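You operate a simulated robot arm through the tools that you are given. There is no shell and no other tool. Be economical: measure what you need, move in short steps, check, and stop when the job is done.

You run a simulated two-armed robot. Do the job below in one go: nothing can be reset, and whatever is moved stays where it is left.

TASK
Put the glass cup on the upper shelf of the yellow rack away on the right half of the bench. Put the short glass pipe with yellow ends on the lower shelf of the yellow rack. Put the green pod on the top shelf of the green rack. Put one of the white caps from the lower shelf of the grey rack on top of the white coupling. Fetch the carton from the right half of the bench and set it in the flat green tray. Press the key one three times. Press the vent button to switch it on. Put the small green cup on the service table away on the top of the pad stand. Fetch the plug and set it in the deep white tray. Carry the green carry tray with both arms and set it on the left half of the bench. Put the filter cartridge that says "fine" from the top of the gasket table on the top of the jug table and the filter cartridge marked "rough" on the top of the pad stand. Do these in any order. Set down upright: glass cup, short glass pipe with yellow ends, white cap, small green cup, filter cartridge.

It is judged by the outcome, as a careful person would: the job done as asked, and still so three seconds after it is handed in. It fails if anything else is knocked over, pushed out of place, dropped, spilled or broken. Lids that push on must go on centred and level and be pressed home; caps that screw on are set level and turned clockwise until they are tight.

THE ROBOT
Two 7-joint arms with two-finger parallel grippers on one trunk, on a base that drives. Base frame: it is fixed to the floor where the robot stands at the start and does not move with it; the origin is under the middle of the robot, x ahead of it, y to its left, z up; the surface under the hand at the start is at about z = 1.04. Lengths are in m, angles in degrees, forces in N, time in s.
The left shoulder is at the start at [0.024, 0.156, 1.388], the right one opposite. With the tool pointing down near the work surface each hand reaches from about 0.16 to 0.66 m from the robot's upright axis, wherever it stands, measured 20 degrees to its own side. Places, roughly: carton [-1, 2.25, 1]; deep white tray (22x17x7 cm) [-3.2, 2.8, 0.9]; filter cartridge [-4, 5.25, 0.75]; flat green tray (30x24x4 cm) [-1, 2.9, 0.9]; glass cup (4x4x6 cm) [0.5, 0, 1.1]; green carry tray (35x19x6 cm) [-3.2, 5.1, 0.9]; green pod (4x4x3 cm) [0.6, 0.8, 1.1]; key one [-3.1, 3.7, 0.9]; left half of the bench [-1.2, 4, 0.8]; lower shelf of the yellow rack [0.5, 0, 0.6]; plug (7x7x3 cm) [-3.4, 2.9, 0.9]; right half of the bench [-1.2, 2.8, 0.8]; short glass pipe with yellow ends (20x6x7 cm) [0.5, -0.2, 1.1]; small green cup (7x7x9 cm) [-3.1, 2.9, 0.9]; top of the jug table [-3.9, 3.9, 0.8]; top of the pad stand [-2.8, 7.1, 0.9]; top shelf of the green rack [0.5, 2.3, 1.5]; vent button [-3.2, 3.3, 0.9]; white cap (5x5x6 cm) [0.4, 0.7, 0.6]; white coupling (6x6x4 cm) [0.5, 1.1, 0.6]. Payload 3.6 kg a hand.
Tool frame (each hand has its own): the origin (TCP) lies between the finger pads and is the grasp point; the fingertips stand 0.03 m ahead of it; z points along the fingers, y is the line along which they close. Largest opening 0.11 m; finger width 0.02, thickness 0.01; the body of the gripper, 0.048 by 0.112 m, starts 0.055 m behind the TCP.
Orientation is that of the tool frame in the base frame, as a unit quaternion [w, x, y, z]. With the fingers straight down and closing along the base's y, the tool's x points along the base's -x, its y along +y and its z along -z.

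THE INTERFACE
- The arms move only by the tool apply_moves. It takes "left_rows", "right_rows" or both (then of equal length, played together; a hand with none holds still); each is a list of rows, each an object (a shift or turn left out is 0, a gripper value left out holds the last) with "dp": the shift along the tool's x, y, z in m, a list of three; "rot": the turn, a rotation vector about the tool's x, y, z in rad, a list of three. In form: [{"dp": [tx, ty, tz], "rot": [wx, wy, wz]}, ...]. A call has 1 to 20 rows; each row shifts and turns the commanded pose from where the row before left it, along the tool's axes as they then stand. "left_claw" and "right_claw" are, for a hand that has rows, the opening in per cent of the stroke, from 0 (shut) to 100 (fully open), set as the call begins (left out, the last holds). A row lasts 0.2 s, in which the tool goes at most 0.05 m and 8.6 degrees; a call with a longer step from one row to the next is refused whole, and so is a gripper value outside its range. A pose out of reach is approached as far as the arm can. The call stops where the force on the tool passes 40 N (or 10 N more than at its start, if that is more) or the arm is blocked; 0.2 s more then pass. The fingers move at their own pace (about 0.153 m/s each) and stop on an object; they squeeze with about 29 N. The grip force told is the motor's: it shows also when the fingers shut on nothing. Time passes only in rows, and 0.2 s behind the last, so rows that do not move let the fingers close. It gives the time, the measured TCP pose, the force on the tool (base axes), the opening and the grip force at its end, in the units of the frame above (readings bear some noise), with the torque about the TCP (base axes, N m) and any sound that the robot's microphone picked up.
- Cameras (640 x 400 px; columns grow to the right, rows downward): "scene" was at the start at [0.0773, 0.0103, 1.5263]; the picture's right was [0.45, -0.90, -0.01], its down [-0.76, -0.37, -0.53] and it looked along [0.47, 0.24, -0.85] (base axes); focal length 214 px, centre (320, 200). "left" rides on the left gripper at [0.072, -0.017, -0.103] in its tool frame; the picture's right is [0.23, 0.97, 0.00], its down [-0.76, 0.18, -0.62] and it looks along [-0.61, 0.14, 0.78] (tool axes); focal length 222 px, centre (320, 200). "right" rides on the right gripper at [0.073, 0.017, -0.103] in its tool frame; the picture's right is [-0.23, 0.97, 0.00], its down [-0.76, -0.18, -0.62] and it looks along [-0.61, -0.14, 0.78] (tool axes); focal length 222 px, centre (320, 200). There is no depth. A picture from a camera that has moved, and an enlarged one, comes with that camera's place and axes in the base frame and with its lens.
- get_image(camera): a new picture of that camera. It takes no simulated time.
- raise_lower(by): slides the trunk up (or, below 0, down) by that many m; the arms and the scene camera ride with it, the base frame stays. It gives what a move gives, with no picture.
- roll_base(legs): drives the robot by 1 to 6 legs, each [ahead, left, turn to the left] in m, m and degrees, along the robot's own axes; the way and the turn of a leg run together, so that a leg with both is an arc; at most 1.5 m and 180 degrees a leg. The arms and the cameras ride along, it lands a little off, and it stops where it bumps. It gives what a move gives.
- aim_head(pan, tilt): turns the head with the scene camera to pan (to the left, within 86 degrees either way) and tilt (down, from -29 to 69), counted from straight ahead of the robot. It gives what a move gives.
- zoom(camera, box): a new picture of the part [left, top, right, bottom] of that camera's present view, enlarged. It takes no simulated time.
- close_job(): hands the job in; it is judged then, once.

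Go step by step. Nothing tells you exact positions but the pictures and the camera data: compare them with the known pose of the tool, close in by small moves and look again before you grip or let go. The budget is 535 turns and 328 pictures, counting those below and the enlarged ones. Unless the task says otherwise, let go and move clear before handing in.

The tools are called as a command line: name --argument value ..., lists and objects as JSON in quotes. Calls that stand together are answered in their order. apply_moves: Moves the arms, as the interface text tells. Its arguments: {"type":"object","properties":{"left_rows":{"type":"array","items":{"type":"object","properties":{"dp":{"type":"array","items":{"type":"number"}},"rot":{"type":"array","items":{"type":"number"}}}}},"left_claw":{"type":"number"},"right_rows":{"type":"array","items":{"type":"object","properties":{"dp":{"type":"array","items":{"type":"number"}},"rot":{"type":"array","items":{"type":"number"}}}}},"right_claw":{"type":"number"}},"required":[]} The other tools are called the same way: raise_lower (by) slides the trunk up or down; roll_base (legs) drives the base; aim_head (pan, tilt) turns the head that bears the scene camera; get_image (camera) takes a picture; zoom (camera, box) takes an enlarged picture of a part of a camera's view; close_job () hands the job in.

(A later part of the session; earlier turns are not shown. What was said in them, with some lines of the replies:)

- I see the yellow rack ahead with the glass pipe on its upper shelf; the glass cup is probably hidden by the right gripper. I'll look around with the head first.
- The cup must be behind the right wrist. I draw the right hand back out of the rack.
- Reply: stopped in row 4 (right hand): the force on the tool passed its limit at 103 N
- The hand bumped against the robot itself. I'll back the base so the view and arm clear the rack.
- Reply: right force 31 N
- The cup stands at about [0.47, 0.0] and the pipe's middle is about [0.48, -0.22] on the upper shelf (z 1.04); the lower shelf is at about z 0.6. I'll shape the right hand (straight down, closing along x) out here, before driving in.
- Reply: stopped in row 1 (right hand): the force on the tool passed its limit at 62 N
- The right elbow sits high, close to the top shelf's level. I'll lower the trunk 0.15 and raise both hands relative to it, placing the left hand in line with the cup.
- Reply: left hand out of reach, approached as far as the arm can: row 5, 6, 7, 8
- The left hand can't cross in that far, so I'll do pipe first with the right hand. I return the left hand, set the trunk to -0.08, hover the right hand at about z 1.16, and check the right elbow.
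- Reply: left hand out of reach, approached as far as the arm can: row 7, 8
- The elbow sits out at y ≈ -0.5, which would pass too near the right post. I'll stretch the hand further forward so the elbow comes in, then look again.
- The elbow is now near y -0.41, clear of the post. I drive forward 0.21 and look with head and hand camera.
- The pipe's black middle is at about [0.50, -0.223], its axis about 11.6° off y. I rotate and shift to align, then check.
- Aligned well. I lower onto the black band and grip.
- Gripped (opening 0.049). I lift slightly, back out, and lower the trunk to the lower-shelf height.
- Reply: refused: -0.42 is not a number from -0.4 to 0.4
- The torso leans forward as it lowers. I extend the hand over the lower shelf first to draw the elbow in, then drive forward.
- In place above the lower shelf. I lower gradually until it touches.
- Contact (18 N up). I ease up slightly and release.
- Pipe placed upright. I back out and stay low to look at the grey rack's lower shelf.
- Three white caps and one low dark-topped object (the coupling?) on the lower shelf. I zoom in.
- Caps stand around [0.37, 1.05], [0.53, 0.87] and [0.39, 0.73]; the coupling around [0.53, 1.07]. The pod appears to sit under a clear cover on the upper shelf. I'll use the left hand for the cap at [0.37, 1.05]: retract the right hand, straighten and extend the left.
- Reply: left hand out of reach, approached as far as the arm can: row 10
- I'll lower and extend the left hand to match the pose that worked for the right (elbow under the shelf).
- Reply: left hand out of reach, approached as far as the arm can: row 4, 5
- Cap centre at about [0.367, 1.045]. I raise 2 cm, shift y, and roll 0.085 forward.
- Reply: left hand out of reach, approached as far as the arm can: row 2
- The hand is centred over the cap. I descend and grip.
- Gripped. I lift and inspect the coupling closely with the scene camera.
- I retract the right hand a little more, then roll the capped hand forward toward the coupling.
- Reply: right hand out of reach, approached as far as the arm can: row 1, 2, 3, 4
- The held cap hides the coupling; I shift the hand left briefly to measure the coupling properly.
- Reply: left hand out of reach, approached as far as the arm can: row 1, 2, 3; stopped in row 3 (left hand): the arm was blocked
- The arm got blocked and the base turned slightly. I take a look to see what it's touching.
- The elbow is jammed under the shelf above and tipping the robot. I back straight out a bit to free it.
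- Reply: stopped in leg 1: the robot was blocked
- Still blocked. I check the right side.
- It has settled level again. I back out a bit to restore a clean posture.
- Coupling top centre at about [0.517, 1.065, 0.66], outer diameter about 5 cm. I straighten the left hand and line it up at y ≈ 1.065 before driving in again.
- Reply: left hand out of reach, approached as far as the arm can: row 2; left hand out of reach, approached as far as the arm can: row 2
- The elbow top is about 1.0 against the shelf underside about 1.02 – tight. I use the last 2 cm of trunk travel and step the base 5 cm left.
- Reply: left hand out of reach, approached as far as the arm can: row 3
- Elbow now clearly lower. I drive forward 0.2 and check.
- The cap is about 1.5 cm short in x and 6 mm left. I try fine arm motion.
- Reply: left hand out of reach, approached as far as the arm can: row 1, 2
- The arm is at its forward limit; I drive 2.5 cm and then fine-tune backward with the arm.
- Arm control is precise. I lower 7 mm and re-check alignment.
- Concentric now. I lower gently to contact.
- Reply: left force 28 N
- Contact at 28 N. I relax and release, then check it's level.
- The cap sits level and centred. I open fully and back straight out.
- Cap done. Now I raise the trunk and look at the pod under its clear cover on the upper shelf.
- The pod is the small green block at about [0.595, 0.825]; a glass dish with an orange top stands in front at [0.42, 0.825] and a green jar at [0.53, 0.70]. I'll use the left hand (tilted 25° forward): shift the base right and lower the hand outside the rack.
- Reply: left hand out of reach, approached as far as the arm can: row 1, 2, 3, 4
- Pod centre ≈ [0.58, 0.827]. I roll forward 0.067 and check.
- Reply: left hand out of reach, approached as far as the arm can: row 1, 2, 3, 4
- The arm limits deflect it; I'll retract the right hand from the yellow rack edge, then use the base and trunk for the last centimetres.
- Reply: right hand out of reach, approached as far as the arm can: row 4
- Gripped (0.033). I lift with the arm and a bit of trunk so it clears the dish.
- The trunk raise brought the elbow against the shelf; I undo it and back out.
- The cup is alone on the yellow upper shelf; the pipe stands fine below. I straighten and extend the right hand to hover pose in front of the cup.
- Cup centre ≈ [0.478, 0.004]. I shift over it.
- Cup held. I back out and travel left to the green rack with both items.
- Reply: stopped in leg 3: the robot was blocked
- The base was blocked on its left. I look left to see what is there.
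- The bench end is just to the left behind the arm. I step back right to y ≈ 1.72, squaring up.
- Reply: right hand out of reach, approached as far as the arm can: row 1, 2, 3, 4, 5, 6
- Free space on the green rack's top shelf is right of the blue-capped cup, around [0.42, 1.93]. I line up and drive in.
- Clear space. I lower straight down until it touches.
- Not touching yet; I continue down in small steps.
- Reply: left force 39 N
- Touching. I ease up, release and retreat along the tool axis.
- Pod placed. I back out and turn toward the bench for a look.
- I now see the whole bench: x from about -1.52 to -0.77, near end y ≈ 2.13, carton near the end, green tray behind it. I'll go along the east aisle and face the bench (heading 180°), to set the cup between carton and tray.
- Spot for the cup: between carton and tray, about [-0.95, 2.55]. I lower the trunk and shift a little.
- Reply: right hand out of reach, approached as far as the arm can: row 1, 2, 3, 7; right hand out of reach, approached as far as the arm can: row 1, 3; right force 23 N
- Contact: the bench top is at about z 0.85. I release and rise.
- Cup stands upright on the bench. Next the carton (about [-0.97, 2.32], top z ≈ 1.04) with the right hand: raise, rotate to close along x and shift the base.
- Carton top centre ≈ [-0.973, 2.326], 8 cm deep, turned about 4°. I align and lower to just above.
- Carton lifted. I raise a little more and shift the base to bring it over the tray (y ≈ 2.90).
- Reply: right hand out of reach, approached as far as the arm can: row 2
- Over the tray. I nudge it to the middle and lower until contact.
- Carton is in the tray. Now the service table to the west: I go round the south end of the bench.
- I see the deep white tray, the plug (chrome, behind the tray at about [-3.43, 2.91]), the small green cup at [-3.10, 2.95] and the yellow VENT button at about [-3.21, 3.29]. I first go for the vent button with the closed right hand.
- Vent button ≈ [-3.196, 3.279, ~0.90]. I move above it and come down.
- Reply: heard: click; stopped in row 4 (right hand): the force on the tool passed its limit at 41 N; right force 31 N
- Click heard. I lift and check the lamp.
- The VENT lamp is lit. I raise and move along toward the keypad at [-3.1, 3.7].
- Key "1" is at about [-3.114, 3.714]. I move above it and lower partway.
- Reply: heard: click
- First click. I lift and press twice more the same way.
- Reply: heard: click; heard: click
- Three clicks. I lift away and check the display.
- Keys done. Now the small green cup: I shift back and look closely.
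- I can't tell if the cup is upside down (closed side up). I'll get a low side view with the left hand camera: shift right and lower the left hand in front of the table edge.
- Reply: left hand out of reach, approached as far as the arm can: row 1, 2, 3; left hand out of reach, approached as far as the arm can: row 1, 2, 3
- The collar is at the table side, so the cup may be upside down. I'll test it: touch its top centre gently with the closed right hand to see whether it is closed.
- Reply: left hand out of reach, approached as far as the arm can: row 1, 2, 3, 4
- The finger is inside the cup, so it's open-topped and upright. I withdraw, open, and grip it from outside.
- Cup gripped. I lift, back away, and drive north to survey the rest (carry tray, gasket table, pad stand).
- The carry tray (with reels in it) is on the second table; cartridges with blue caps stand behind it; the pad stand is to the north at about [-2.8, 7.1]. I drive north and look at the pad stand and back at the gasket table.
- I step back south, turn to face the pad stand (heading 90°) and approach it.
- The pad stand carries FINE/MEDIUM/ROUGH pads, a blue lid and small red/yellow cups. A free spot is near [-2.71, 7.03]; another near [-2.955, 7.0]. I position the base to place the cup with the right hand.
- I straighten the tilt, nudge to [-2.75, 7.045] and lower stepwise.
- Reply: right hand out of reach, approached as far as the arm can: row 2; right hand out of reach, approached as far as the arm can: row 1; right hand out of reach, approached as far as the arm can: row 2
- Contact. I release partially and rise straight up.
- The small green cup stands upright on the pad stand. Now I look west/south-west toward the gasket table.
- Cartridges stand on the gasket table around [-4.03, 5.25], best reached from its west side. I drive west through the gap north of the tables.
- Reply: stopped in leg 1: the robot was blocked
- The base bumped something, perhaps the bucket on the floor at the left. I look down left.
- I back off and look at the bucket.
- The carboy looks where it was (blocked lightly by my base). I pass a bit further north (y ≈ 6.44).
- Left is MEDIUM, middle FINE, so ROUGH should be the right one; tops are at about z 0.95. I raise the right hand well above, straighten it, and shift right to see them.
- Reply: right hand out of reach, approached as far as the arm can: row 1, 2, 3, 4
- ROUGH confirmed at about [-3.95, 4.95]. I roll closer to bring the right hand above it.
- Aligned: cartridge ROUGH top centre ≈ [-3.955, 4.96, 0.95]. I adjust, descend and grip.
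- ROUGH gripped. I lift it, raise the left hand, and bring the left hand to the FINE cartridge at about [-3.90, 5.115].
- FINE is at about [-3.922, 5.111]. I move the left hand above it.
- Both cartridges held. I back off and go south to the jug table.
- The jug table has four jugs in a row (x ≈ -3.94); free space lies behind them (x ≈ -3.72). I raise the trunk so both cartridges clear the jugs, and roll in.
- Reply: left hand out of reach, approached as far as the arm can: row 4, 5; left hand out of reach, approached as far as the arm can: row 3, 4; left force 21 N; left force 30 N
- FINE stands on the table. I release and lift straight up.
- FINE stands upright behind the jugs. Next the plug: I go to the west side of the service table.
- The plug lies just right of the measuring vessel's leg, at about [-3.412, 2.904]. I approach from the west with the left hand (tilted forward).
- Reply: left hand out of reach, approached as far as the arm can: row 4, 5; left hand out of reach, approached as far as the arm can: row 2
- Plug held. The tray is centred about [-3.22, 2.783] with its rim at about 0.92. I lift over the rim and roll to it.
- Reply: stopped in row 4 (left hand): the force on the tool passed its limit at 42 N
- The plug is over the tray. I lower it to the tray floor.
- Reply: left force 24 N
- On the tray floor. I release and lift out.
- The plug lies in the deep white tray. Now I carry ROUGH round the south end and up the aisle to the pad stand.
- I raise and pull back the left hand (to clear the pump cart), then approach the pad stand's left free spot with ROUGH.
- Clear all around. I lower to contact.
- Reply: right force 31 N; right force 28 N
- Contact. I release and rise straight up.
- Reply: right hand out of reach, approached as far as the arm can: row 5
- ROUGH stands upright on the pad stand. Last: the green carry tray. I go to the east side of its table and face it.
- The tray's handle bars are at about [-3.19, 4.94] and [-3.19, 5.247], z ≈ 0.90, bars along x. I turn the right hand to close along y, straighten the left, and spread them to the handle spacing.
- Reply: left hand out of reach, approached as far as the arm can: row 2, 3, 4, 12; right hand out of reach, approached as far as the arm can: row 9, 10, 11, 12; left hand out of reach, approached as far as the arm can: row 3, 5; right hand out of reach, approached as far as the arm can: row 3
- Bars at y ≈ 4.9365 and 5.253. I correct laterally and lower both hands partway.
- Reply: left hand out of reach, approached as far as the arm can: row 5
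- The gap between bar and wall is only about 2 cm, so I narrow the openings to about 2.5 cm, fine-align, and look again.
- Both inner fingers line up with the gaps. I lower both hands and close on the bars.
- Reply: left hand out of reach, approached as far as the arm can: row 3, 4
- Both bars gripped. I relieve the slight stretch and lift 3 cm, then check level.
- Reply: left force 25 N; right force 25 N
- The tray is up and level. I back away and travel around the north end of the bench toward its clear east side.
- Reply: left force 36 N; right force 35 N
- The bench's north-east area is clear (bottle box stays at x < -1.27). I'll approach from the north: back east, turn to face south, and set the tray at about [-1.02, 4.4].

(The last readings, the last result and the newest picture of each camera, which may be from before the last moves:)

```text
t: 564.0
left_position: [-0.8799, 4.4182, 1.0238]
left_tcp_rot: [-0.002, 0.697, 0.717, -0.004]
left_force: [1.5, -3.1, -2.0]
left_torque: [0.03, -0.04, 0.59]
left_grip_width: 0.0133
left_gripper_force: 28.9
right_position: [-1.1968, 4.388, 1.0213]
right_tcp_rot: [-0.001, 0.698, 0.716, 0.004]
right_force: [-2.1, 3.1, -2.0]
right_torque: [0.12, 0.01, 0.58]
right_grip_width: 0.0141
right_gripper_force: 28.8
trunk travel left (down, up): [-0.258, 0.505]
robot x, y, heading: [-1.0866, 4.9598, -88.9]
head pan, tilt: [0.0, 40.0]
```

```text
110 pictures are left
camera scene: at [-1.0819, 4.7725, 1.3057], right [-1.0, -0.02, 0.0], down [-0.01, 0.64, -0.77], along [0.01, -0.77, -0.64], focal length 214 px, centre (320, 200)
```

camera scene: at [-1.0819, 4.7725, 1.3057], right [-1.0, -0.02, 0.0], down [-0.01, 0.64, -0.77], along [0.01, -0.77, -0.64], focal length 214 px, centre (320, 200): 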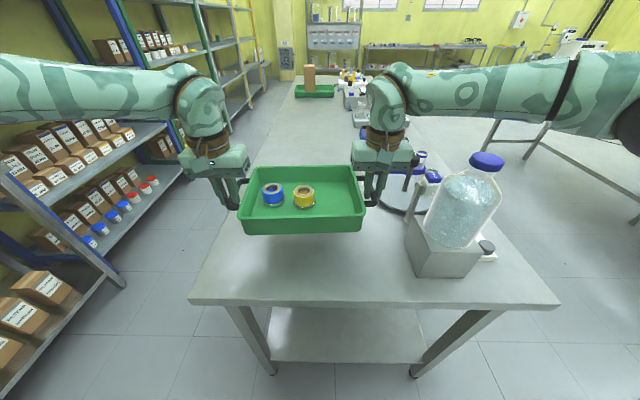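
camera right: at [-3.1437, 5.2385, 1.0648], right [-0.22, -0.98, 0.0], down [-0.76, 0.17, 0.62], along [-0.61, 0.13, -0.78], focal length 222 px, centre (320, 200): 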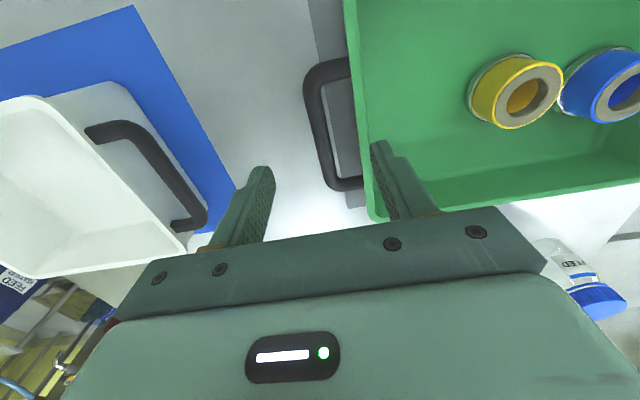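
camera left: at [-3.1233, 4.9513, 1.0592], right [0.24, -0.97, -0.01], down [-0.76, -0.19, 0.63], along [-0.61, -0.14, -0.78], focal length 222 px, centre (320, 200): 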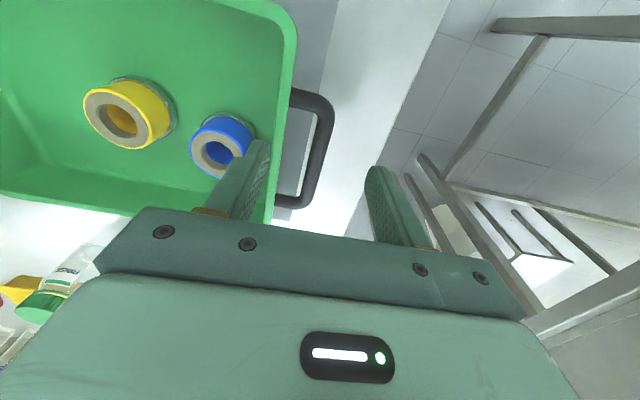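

Well clear of the bottle box. I lower the tray together.

apply_moves --left_rows '[{"dp": [0, 0, 0.02]}, {"dp": [0, 0, 0.02]}, {"dp": [0, 0, 0.02]}, {"dp": [0, 0, 0.02]}, {"dp": [0, 0, 0.015]}, {}]' --right_rows '[{"dp": [0, 0, 0.02]}, {"dp": [0, 0, 0.02]}, {"dp": [0, 0, 0.02]}, {"dp": [0, 0, 0.02]}, {"dp": [0, 0, 0.013]}, {}]'

get_image --camera "scene"

```text
t: 565.4
left_position: [-0.8806, 4.4184, 0.9278]
left_tcp_rot: [-0.002, 0.698, 0.716, -0.004]
left_force: [0.0, -3.3, -2.3]
left_torque: [-0.05, -0.01, 0.63]
left_grip_width: 0.0137
left_gripper_force: 29.7
right_position: [-1.1956, 4.3872, 0.9288]
right_tcp_rot: [-0.001, 0.697, 0.717, 0.003]
right_force: [-0.9, 4.2, -2.5]
right_torque: [0.18, 0.07, 0.61]
right_grip_width: 0.0138
right_gripper_force: 29.0
trunk travel left (down, up): [-0.258, 0.505]
robot x, y, heading: [-1.0849, 4.9574, -89.3]
head pan, tilt: [0.0, 40.0]
```

```text
109 pictures are left
camera scene: at [-1.082, 4.7731, 1.3058], right [-1.0, -0.02, 0.0], down [-0.01, 0.64, -0.77], along [0.01, -0.77, -0.64], focal length 214 px, centre (320, 200)
```

scene: 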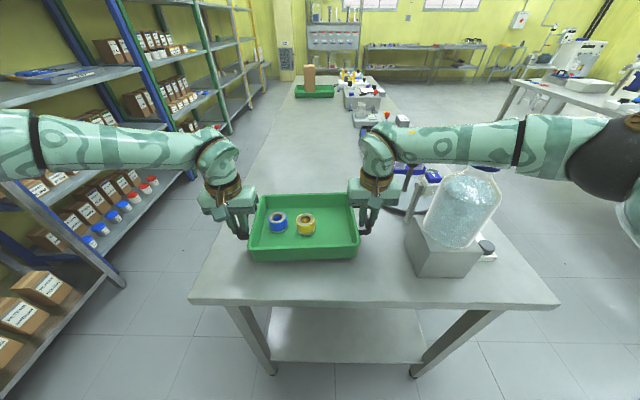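

The right forearm is close to the bottle's cap. I zoom to check.

zoom --camera "scene" --box '[360, 100, 560, 280]'

```text
2.22 times, centred on (460, 190) of scene
camera zoom: at [-1.082, 4.7731, 1.3058], right [-1.0, -0.02, 0.0], down [-0.01, 0.64, -0.77], along [0.01, -0.77, -0.64], focal length 477 px, centre (9, 222)
```

zoom: 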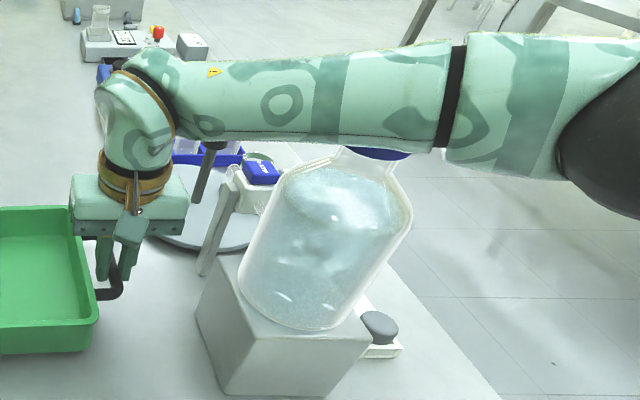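

The forearm hangs right over the cap. I raise again, back up 7 cm (north), and lower there.

apply_moves --left_rows '[{"dp": [0, 0, -0.02]}, {"dp": [0, 0, -0.02]}, {"dp": [0, 0, -0.01]}, {}]' --right_rows '[{"dp": [0, 0, -0.02]}, {"dp": [0, 0, -0.02]}, {"dp": [0, 0, -0.01]}, {}]'

roll_base --legs '[[-0.06, 0.03, 0]]'

get_image --camera "scene"

```text
t: 566.4
left_position: [-0.8802, 4.4169, 0.9788]
left_tcp_rot: [-0.001, 0.698, 0.716, -0.004]
left_force: [7.6, -3.0, -2.0]
left_torque: [0.11, -0.1, 0.58]
left_grip_width: 0.0135
left_gripper_force: 29.2
right_position: [-1.1959, 4.3878, 0.9785]
right_tcp_rot: [-0.001, 0.698, 0.716, 0.003]
right_force: [-8.4, 3.3, -2.1]
right_torque: [-0.01, 0.21, 0.56]
right_grip_width: 0.014
right_gripper_force: 29.3
trunk travel left (down, up): [-0.258, 0.505]
robot x, y, heading: [-1.083, 4.9575, -89.0]
head pan, tilt: [0.0, 40.0]
```

```text
t: 567.4
left_position: [-0.8485, 4.4799, 0.979]
left_tcp_rot: [-0.002, 0.699, 0.715, -0.005]
left_force: [14.4, -1.8, -2.8]
left_torque: [-0.13, -0.31, 0.51]
left_grip_width: 0.0136
left_gripper_force: 29.1
right_position: [-1.165, 4.4503, 0.9784]
right_tcp_rot: [-0.001, 0.698, 0.716, 0.001]
right_force: [-13.9, 2.3, -2.7]
right_torque: [0.17, 0.3, 0.59]
right_grip_width: 0.0138
right_gripper_force: 29.2
trunk travel left (down, up): [-0.258, 0.505]
robot x, y, heading: [-1.0576, 5.0178, -89.3]
head pan, tilt: [0.0, 40.0]
```

```text
107 pictures are left
camera scene: at [-1.0508, 4.8362, 1.3061], right [-1.0, -0.01, 0.0], down [-0.01, 0.64, -0.77], along [0.01, -0.77, -0.64], focal length 214 px, centre (320, 200)
```

scene: 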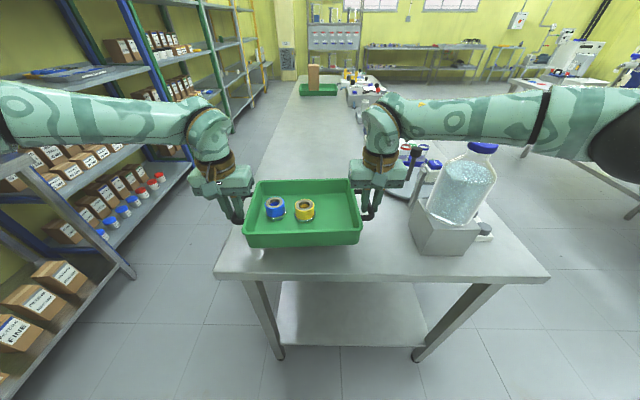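

To keep the right forearm clear of the bottle I'll yaw the tray about 12°: strafe east first, then turn right.

roll_base --legs '[[0, 0.11, 0], [0, 0, -12]]'

get_image --camera "scene"

```text
t: 569.3
left_position: [-0.8534, 4.4499, 0.9789]
left_tcp_rot: [0.0, 0.769, 0.64, -0.003]
left_force: [0.6, -3.3, -3.4]
left_torque: [-0.03, -0.08, 0.6]
left_grip_width: 0.0135
left_gripper_force: 29.2
right_position: [-1.1682, 4.4864, 0.9783]
right_tcp_rot: [0.0, 0.768, 0.641, 0.003]
right_force: [-0.9, 4.3, -2.3]
right_torque: [0.17, -0.03, 0.58]
right_grip_width: 0.014
right_gripper_force: 28.9
trunk travel left (down, up): [-0.258, 0.505]
robot x, y, heading: [-0.9426, 5.0224, -100.9]
head pan, tilt: [0.0, 40.0]
```

```text
106 pictures are left
camera scene: at [-0.9769, 4.8396, 1.3058], right [-0.98, 0.19, 0.0], down [0.12, 0.63, -0.77], along [-0.15, -0.75, -0.64], focal length 214 px, centre (320, 200)
```

scene: 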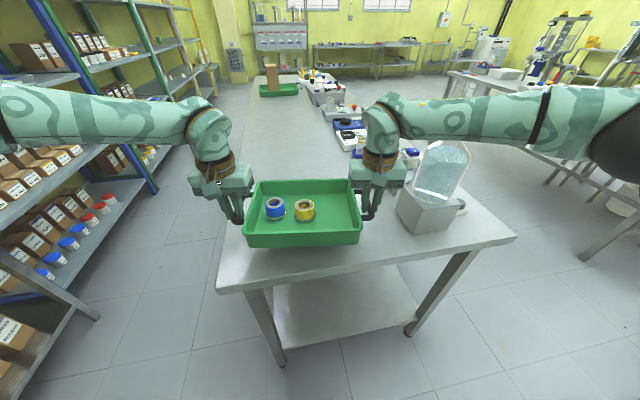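

roll_base --legs '[[0.04, 0, 0]]'

apply_moves --left_rows '[{"dp": [0, 0, 0.02]}, {"dp": [0, 0, 0.02]}, {"dp": [0, 0, 0.01]}, {}]' --right_rows '[{"dp": [0, 0, 0.02]}, {"dp": [0, 0, 0.02]}, {"dp": [0, 0, 0.01]}, {}]'

aim_head --pan -20 --tilt 40

get_image --camera "scene"

```text
t: 570.2
left_position: [-0.8608, 4.4097, 0.9778]
left_tcp_rot: [-0.001, 0.769, 0.639, -0.004]
left_force: [-1.7, -4.2, -2.8]
left_torque: [-0.23, -0.05, 0.48]
left_grip_width: 0.0136
left_gripper_force: 29.4
right_position: [-1.1746, 4.445, 0.9787]
right_tcp_rot: [-0.001, 0.768, 0.64, 0.002]
right_force: [0.5, 3.0, -2.2]
right_torque: [0.35, -0.12, 0.59]
right_grip_width: 0.0136
right_gripper_force: 29.0
trunk travel left (down, up): [-0.258, 0.505]
robot x, y, heading: [-0.9499, 4.9821, -101.2]
head pan, tilt: [0.0, 40.0]
```

```text
t: 571.2
left_position: [-0.8593, 4.4095, 0.9284]
left_tcp_rot: [-0.001, 0.768, 0.64, -0.004]
left_force: [-0.7, -3.6, -2.9]
left_torque: [-0.34, 0.0, 0.51]
left_grip_width: 0.0134
left_gripper_force: 29.0
right_position: [-1.1754, 4.4464, 0.9291]
right_tcp_rot: [-0.001, 0.769, 0.64, 0.004]
right_force: [0.8, 4.0, -1.2]
right_torque: [0.46, -0.05, 0.64]
right_grip_width: 0.0137
right_gripper_force: 29.4
trunk travel left (down, up): [-0.258, 0.505]
robot x, y, heading: [-0.9498, 4.9781, -101.0]
head pan, tilt: [0.0, 40.0]
```

```text
t: 572.0
left_position: [-0.8592, 4.4095, 0.9282]
left_tcp_rot: [-0.001, 0.769, 0.64, -0.003]
left_force: [1.8, -3.7, -3.0]
left_torque: [0.04, -0.05, 0.53]
left_grip_width: 0.0136
left_gripper_force: 28.7
right_position: [-1.1751, 4.4464, 0.9287]
right_tcp_rot: [-0.002, 0.768, 0.64, 0.003]
right_force: [-1.2, 3.9, -1.0]
right_torque: [0.12, 0.07, 0.56]
right_grip_width: 0.0139
right_gripper_force: 29.0
trunk travel left (down, up): [-0.258, 0.505]
robot x, y, heading: [-0.9494, 4.9788, -101.1]
head pan, tilt: [-20.0, 40.0]
```

```text
105 pictures are left
camera scene: at [-1.0115, 4.8103, 1.3058], right [-0.86, 0.51, 0.0], down [0.33, 0.55, -0.77], along [-0.39, -0.66, -0.64], focal length 214 px, centre (320, 200)
```

scene: 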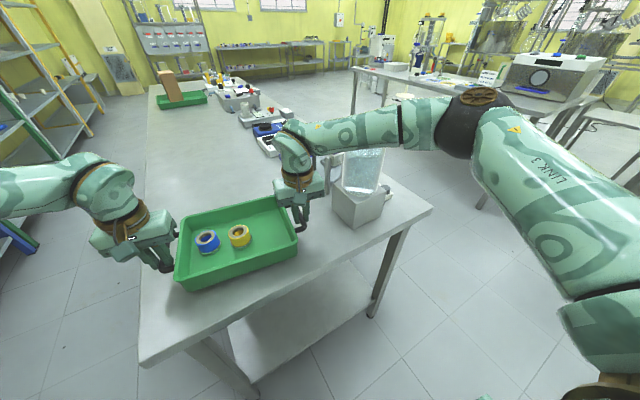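

zoom --camera "scene" --box '[260, 90, 480, 240]'

```text
2.67 times, centred on (370, 165) of scene
camera zoom: at [-1.0115, 4.8103, 1.3058], right [-0.86, 0.51, 0.0], down [0.33, 0.55, -0.77], along [-0.39, -0.66, -0.64], focal length 572 px, centre (187, 293)
```

zoom: 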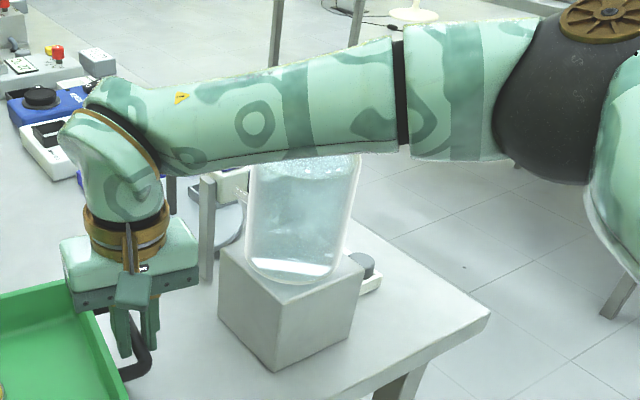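

The forearm is north of and above the bottle with clearance. I lower the last bit gently.

apply_moves --left_rows '[{"dp": [0, 0, 0.006]}, {"dp": [0, 0, 0.006]}, {"dp": [0, 0, 0.006]}, {}]' --right_rows '[{"dp": [0, 0, 0.006]}, {"dp": [0, 0, 0.006]}, {"dp": [0, 0, 0.006]}, {}]'

apply_moves --left_rows '[{"dp": [0, 0, 0.003]}, {"dp": [0, 0, 0.003]}, {}]' --right_rows '[{"dp": [0, 0, 0.003]}, {"dp": [0, 0, 0.003]}, {}]'

get_image --camera "scene"

```text
t: 573.0
left_position: [-0.8606, 4.4111, 0.9159]
left_tcp_rot: [0.001, 0.769, 0.639, -0.007]
left_force: [13.6, -6.2, 27.0]
left_torque: [-0.25, -0.29, 0.35]
left_grip_width: 0.0136
left_gripper_force: 29.1
right_position: [-1.1754, 4.4478, 0.912]
right_tcp_rot: [0.0, 0.769, 0.639, 0.001]
right_force: [-10.7, 0.0, 4.3]
right_torque: [-0.16, 0.26, 0.55]
right_grip_width: 0.0141
right_gripper_force: 28.8
trunk travel left (down, up): [-0.258, 0.505]
robot x, y, heading: [-0.9505, 4.9794, -101.0]
head pan, tilt: [-20.0, 40.0]
```

```text
t: 573.8
left_position: [-0.8615, 4.4114, 0.9075]
left_tcp_rot: [0.0, 0.769, 0.639, -0.005]
left_force: [15.7, -17.1, 28.4]
left_torque: [-0.32, -0.21, 0.43]
left_grip_width: 0.0139
left_gripper_force: 28.7
right_position: [-1.1759, 4.4478, 0.9079]
right_tcp_rot: [0.001, 0.769, 0.64, 0.001]
right_force: [-20.7, 1.6, 27.5]
right_torque: [0.08, 0.36, 0.6]
right_grip_width: 0.014
right_gripper_force: 28.9
trunk travel left (down, up): [-0.258, 0.505]
robot x, y, heading: [-0.9518, 4.9781, -100.8]
head pan, tilt: [-20.0, 40.0]
```

```text
103 pictures are left
camera scene: at [-1.0118, 4.8139, 1.3065], right [-0.86, 0.52, 0.0], down [0.33, 0.55, -0.77], along [-0.39, -0.66, -0.64], focal length 214 px, centre (320, 200)
```

scene: 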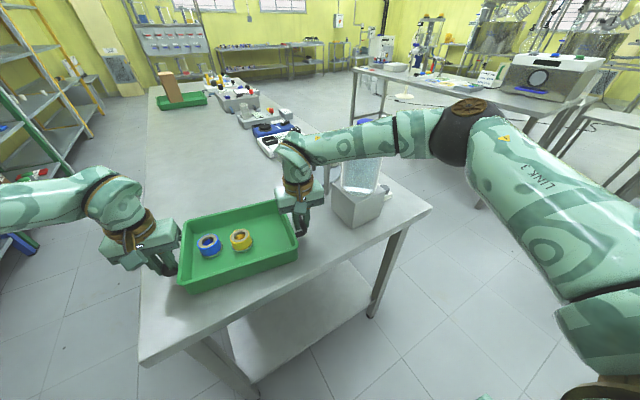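

Resting on the bench. I ease off, open slightly, and lift both hands straight up.

apply_moves --left_rows '[{"dp": [0, 0, -0.003]}, {}, {}]' --right_rows '[{"dp": [0, 0, -0.003]}, {}, {}]'

apply_moves --left_rows '[{}, {}, {}]' --right_rows '[{}, {}, {}]' --left_claw 24 --right_claw 24

apply_moves --left_rows '[{"dp": [0, 0, -0.01]}, {"dp": [0, 0, -0.015]}, {"dp": [0, 0, -0.02]}, {"dp": [0, 0, -0.03]}, {"dp": [0, 0, -0.04]}, {"dp": [0, 0, -0.04]}, {}]' --right_rows '[{"dp": [0, 0, -0.01]}, {"dp": [0, 0, -0.015]}, {"dp": [0, 0, -0.02]}, {"dp": [0, 0, -0.03]}, {"dp": [0, 0, -0.04]}, {"dp": [0, 0, -0.04]}, {}]'

get_image --camera "scene"

```text
t: 574.6
left_position: [-0.8604, 4.4112, 0.906]
left_tcp_rot: [-0.001, 0.769, 0.639, -0.003]
left_force: [12.8, -7.7, 10.7]
left_torque: [-0.44, -0.16, 0.46]
left_grip_width: 0.0138
left_gripper_force: 28.7
right_position: [-1.1758, 4.4482, 0.9072]
right_tcp_rot: [-0.002, 0.768, 0.64, 0.003]
right_force: [-17.2, 5.7, 0.6]
right_torque: [-0.34, 0.31, 0.66]
right_grip_width: 0.0139
right_gripper_force: 29.6
trunk travel left (down, up): [-0.258, 0.505]
robot x, y, heading: [-0.9541, 4.9781, -100.9]
head pan, tilt: [-20.0, 40.0]
```

```text
t: 575.4
left_position: [-0.8605, 4.41, 0.9068]
left_tcp_rot: [-0.001, 0.77, 0.639, -0.004]
left_force: [0.2, -0.3, 0.1]
left_torque: [0.02, 0.02, 0.02]
left_grip_width: 0.026
left_gripper_force: 0.1
right_position: [-1.1747, 4.447, 0.9095]
right_tcp_rot: [-0.001, 0.768, 0.64, 0.003]
right_force: [-0.7, -0.3, 0.0]
right_torque: [0.02, 0.02, 0.0]
right_grip_width: 0.0264
right_gripper_force: 0.0
trunk travel left (down, up): [-0.258, 0.505]
robot x, y, heading: [-0.9505, 4.9793, -101.0]
head pan, tilt: [-20.0, 40.0]
```

```text
t: 577.0
left_position: [-0.8577, 4.4089, 1.064]
left_tcp_rot: [-0.002, 0.769, 0.639, -0.003]
left_force: [-0.6, -0.3, 0.6]
left_torque: [0.01, 0.0, 0.04]
left_grip_width: 0.0265
left_gripper_force: 0.1
right_position: [-1.1758, 4.4426, 1.0634]
right_tcp_rot: [-0.002, 0.769, 0.64, 0.003]
right_force: [-0.9, -1.5, -0.6]
right_torque: [0.0, 0.03, 0.0]
right_grip_width: 0.0264
right_gripper_force: 0.0
trunk travel left (down, up): [-0.258, 0.505]
robot x, y, heading: [-0.9455, 4.9788, -101.0]
head pan, tilt: [-20.0, 40.0]
```

```text
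102 pictures are left
camera scene: at [-1.0116, 4.8099, 1.3056], right [-0.86, 0.52, 0.0], down [0.33, 0.55, -0.77], along [-0.39, -0.66, -0.64], focal length 214 px, centre (320, 200)
```

scene: 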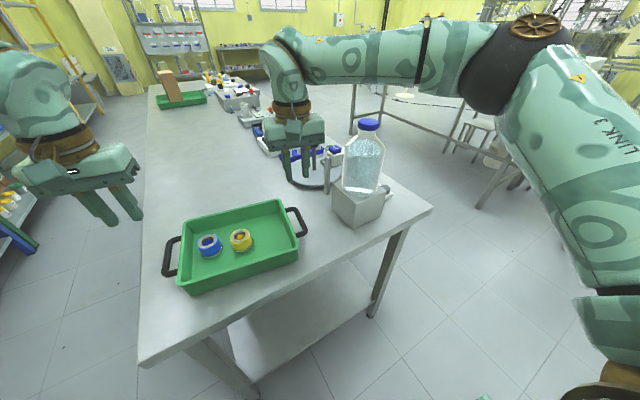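

The tray stands on the left half of the bench with its reels inside. I back away and take a final look over the bench.

roll_base --legs '[[-0.4, 0, 0]]'

aim_head --pan 0 --tilt 25

zoom --camera "scene" --box '[200, 80, 480, 260]'

```text
t: 579.5
left_position: [-0.7773, 4.8004, 1.0629]
left_tcp_rot: [-0.001, 0.764, 0.645, -0.004]
left_force: [0.0, 0.2, 0.8]
left_torque: [0.0, 0.0, -0.03]
left_grip_width: 0.0263
left_gripper_force: 0.0
right_position: [-1.0945, 4.8301, 1.0642]
right_tcp_rot: [-0.001, 0.765, 0.645, 0.002]
right_force: [0.1, 0.5, 0.1]
right_torque: [-0.03, -0.02, 0.02]
right_grip_width: 0.0264
right_gripper_force: 0.0
trunk travel left (down, up): [-0.258, 0.505]
robot x, y, heading: [-0.8754, 5.3709, -100.3]
head pan, tilt: [-20.0, 40.0]
```

```text
t: 580.3
left_position: [-0.7765, 4.7999, 1.0633]
left_tcp_rot: [-0.001, 0.764, 0.646, -0.004]
left_force: [0.1, -0.4, 0.8]
left_torque: [0.0, 0.0, -0.02]
left_grip_width: 0.0264
left_gripper_force: 0.1
right_position: [-1.0954, 4.8296, 1.064]
right_tcp_rot: [-0.002, 0.765, 0.644, 0.003]
right_force: [0.5, -0.3, -0.2]
right_torque: [-0.02, -0.01, -0.03]
right_grip_width: 0.0266
right_gripper_force: 0.0
trunk travel left (down, up): [-0.258, 0.505]
robot x, y, heading: [-0.8737, 5.3669, -100.1]
head pan, tilt: [0.0, 25.0]
```

```text
2.22 times, centred on (340, 170) of scene
camera zoom: at [-0.9098, 5.1817, 1.3291], right [-0.98, 0.18, 0.0], down [0.08, 0.42, -0.91], along [-0.16, -0.89, -0.42], focal length 477 px, centre (276, 267)
```

zoom: 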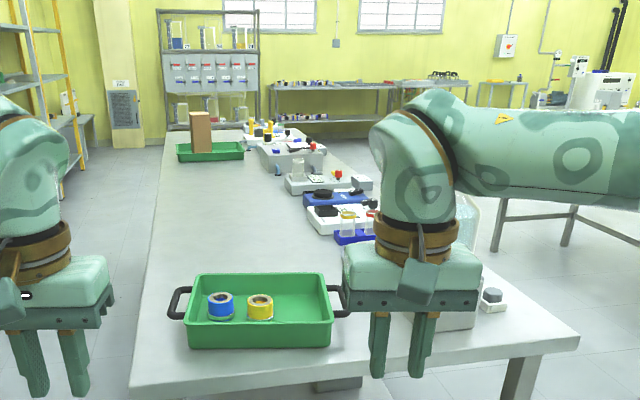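

All placements look right: the tray and carton stand as intended, and my hands are empty and clear. I hand the job in.

close_job

```text
The job is handed in.
```

The job is handed in: all eleven items were done and checked by picture or click as I went, with these points to know:

- **White cap:** I set it centred and level on the coupling and pressed it at about 28 N. I did not turn it or hear it click, so if it is a screw cap it is not tightened.
- **Carboy:** my base bumped the carboy on the floor near [-3.75, 5.98]. It looked unmoved, to within about 3 cm.
- **Measuring vessel:** while I lifted the plug, my left hand stopped on a 42 N force near the measuring vessel. The vessel's legs measured in place afterwards.
- **Other bumps:** I also pushed against the grey rack with an arm and bumped the base near the bench's south end. Nothing I could see fell or shifted.
- **Glass cup:** it stood upright after release, but in my last look over the bench it was hidden behind the carton.
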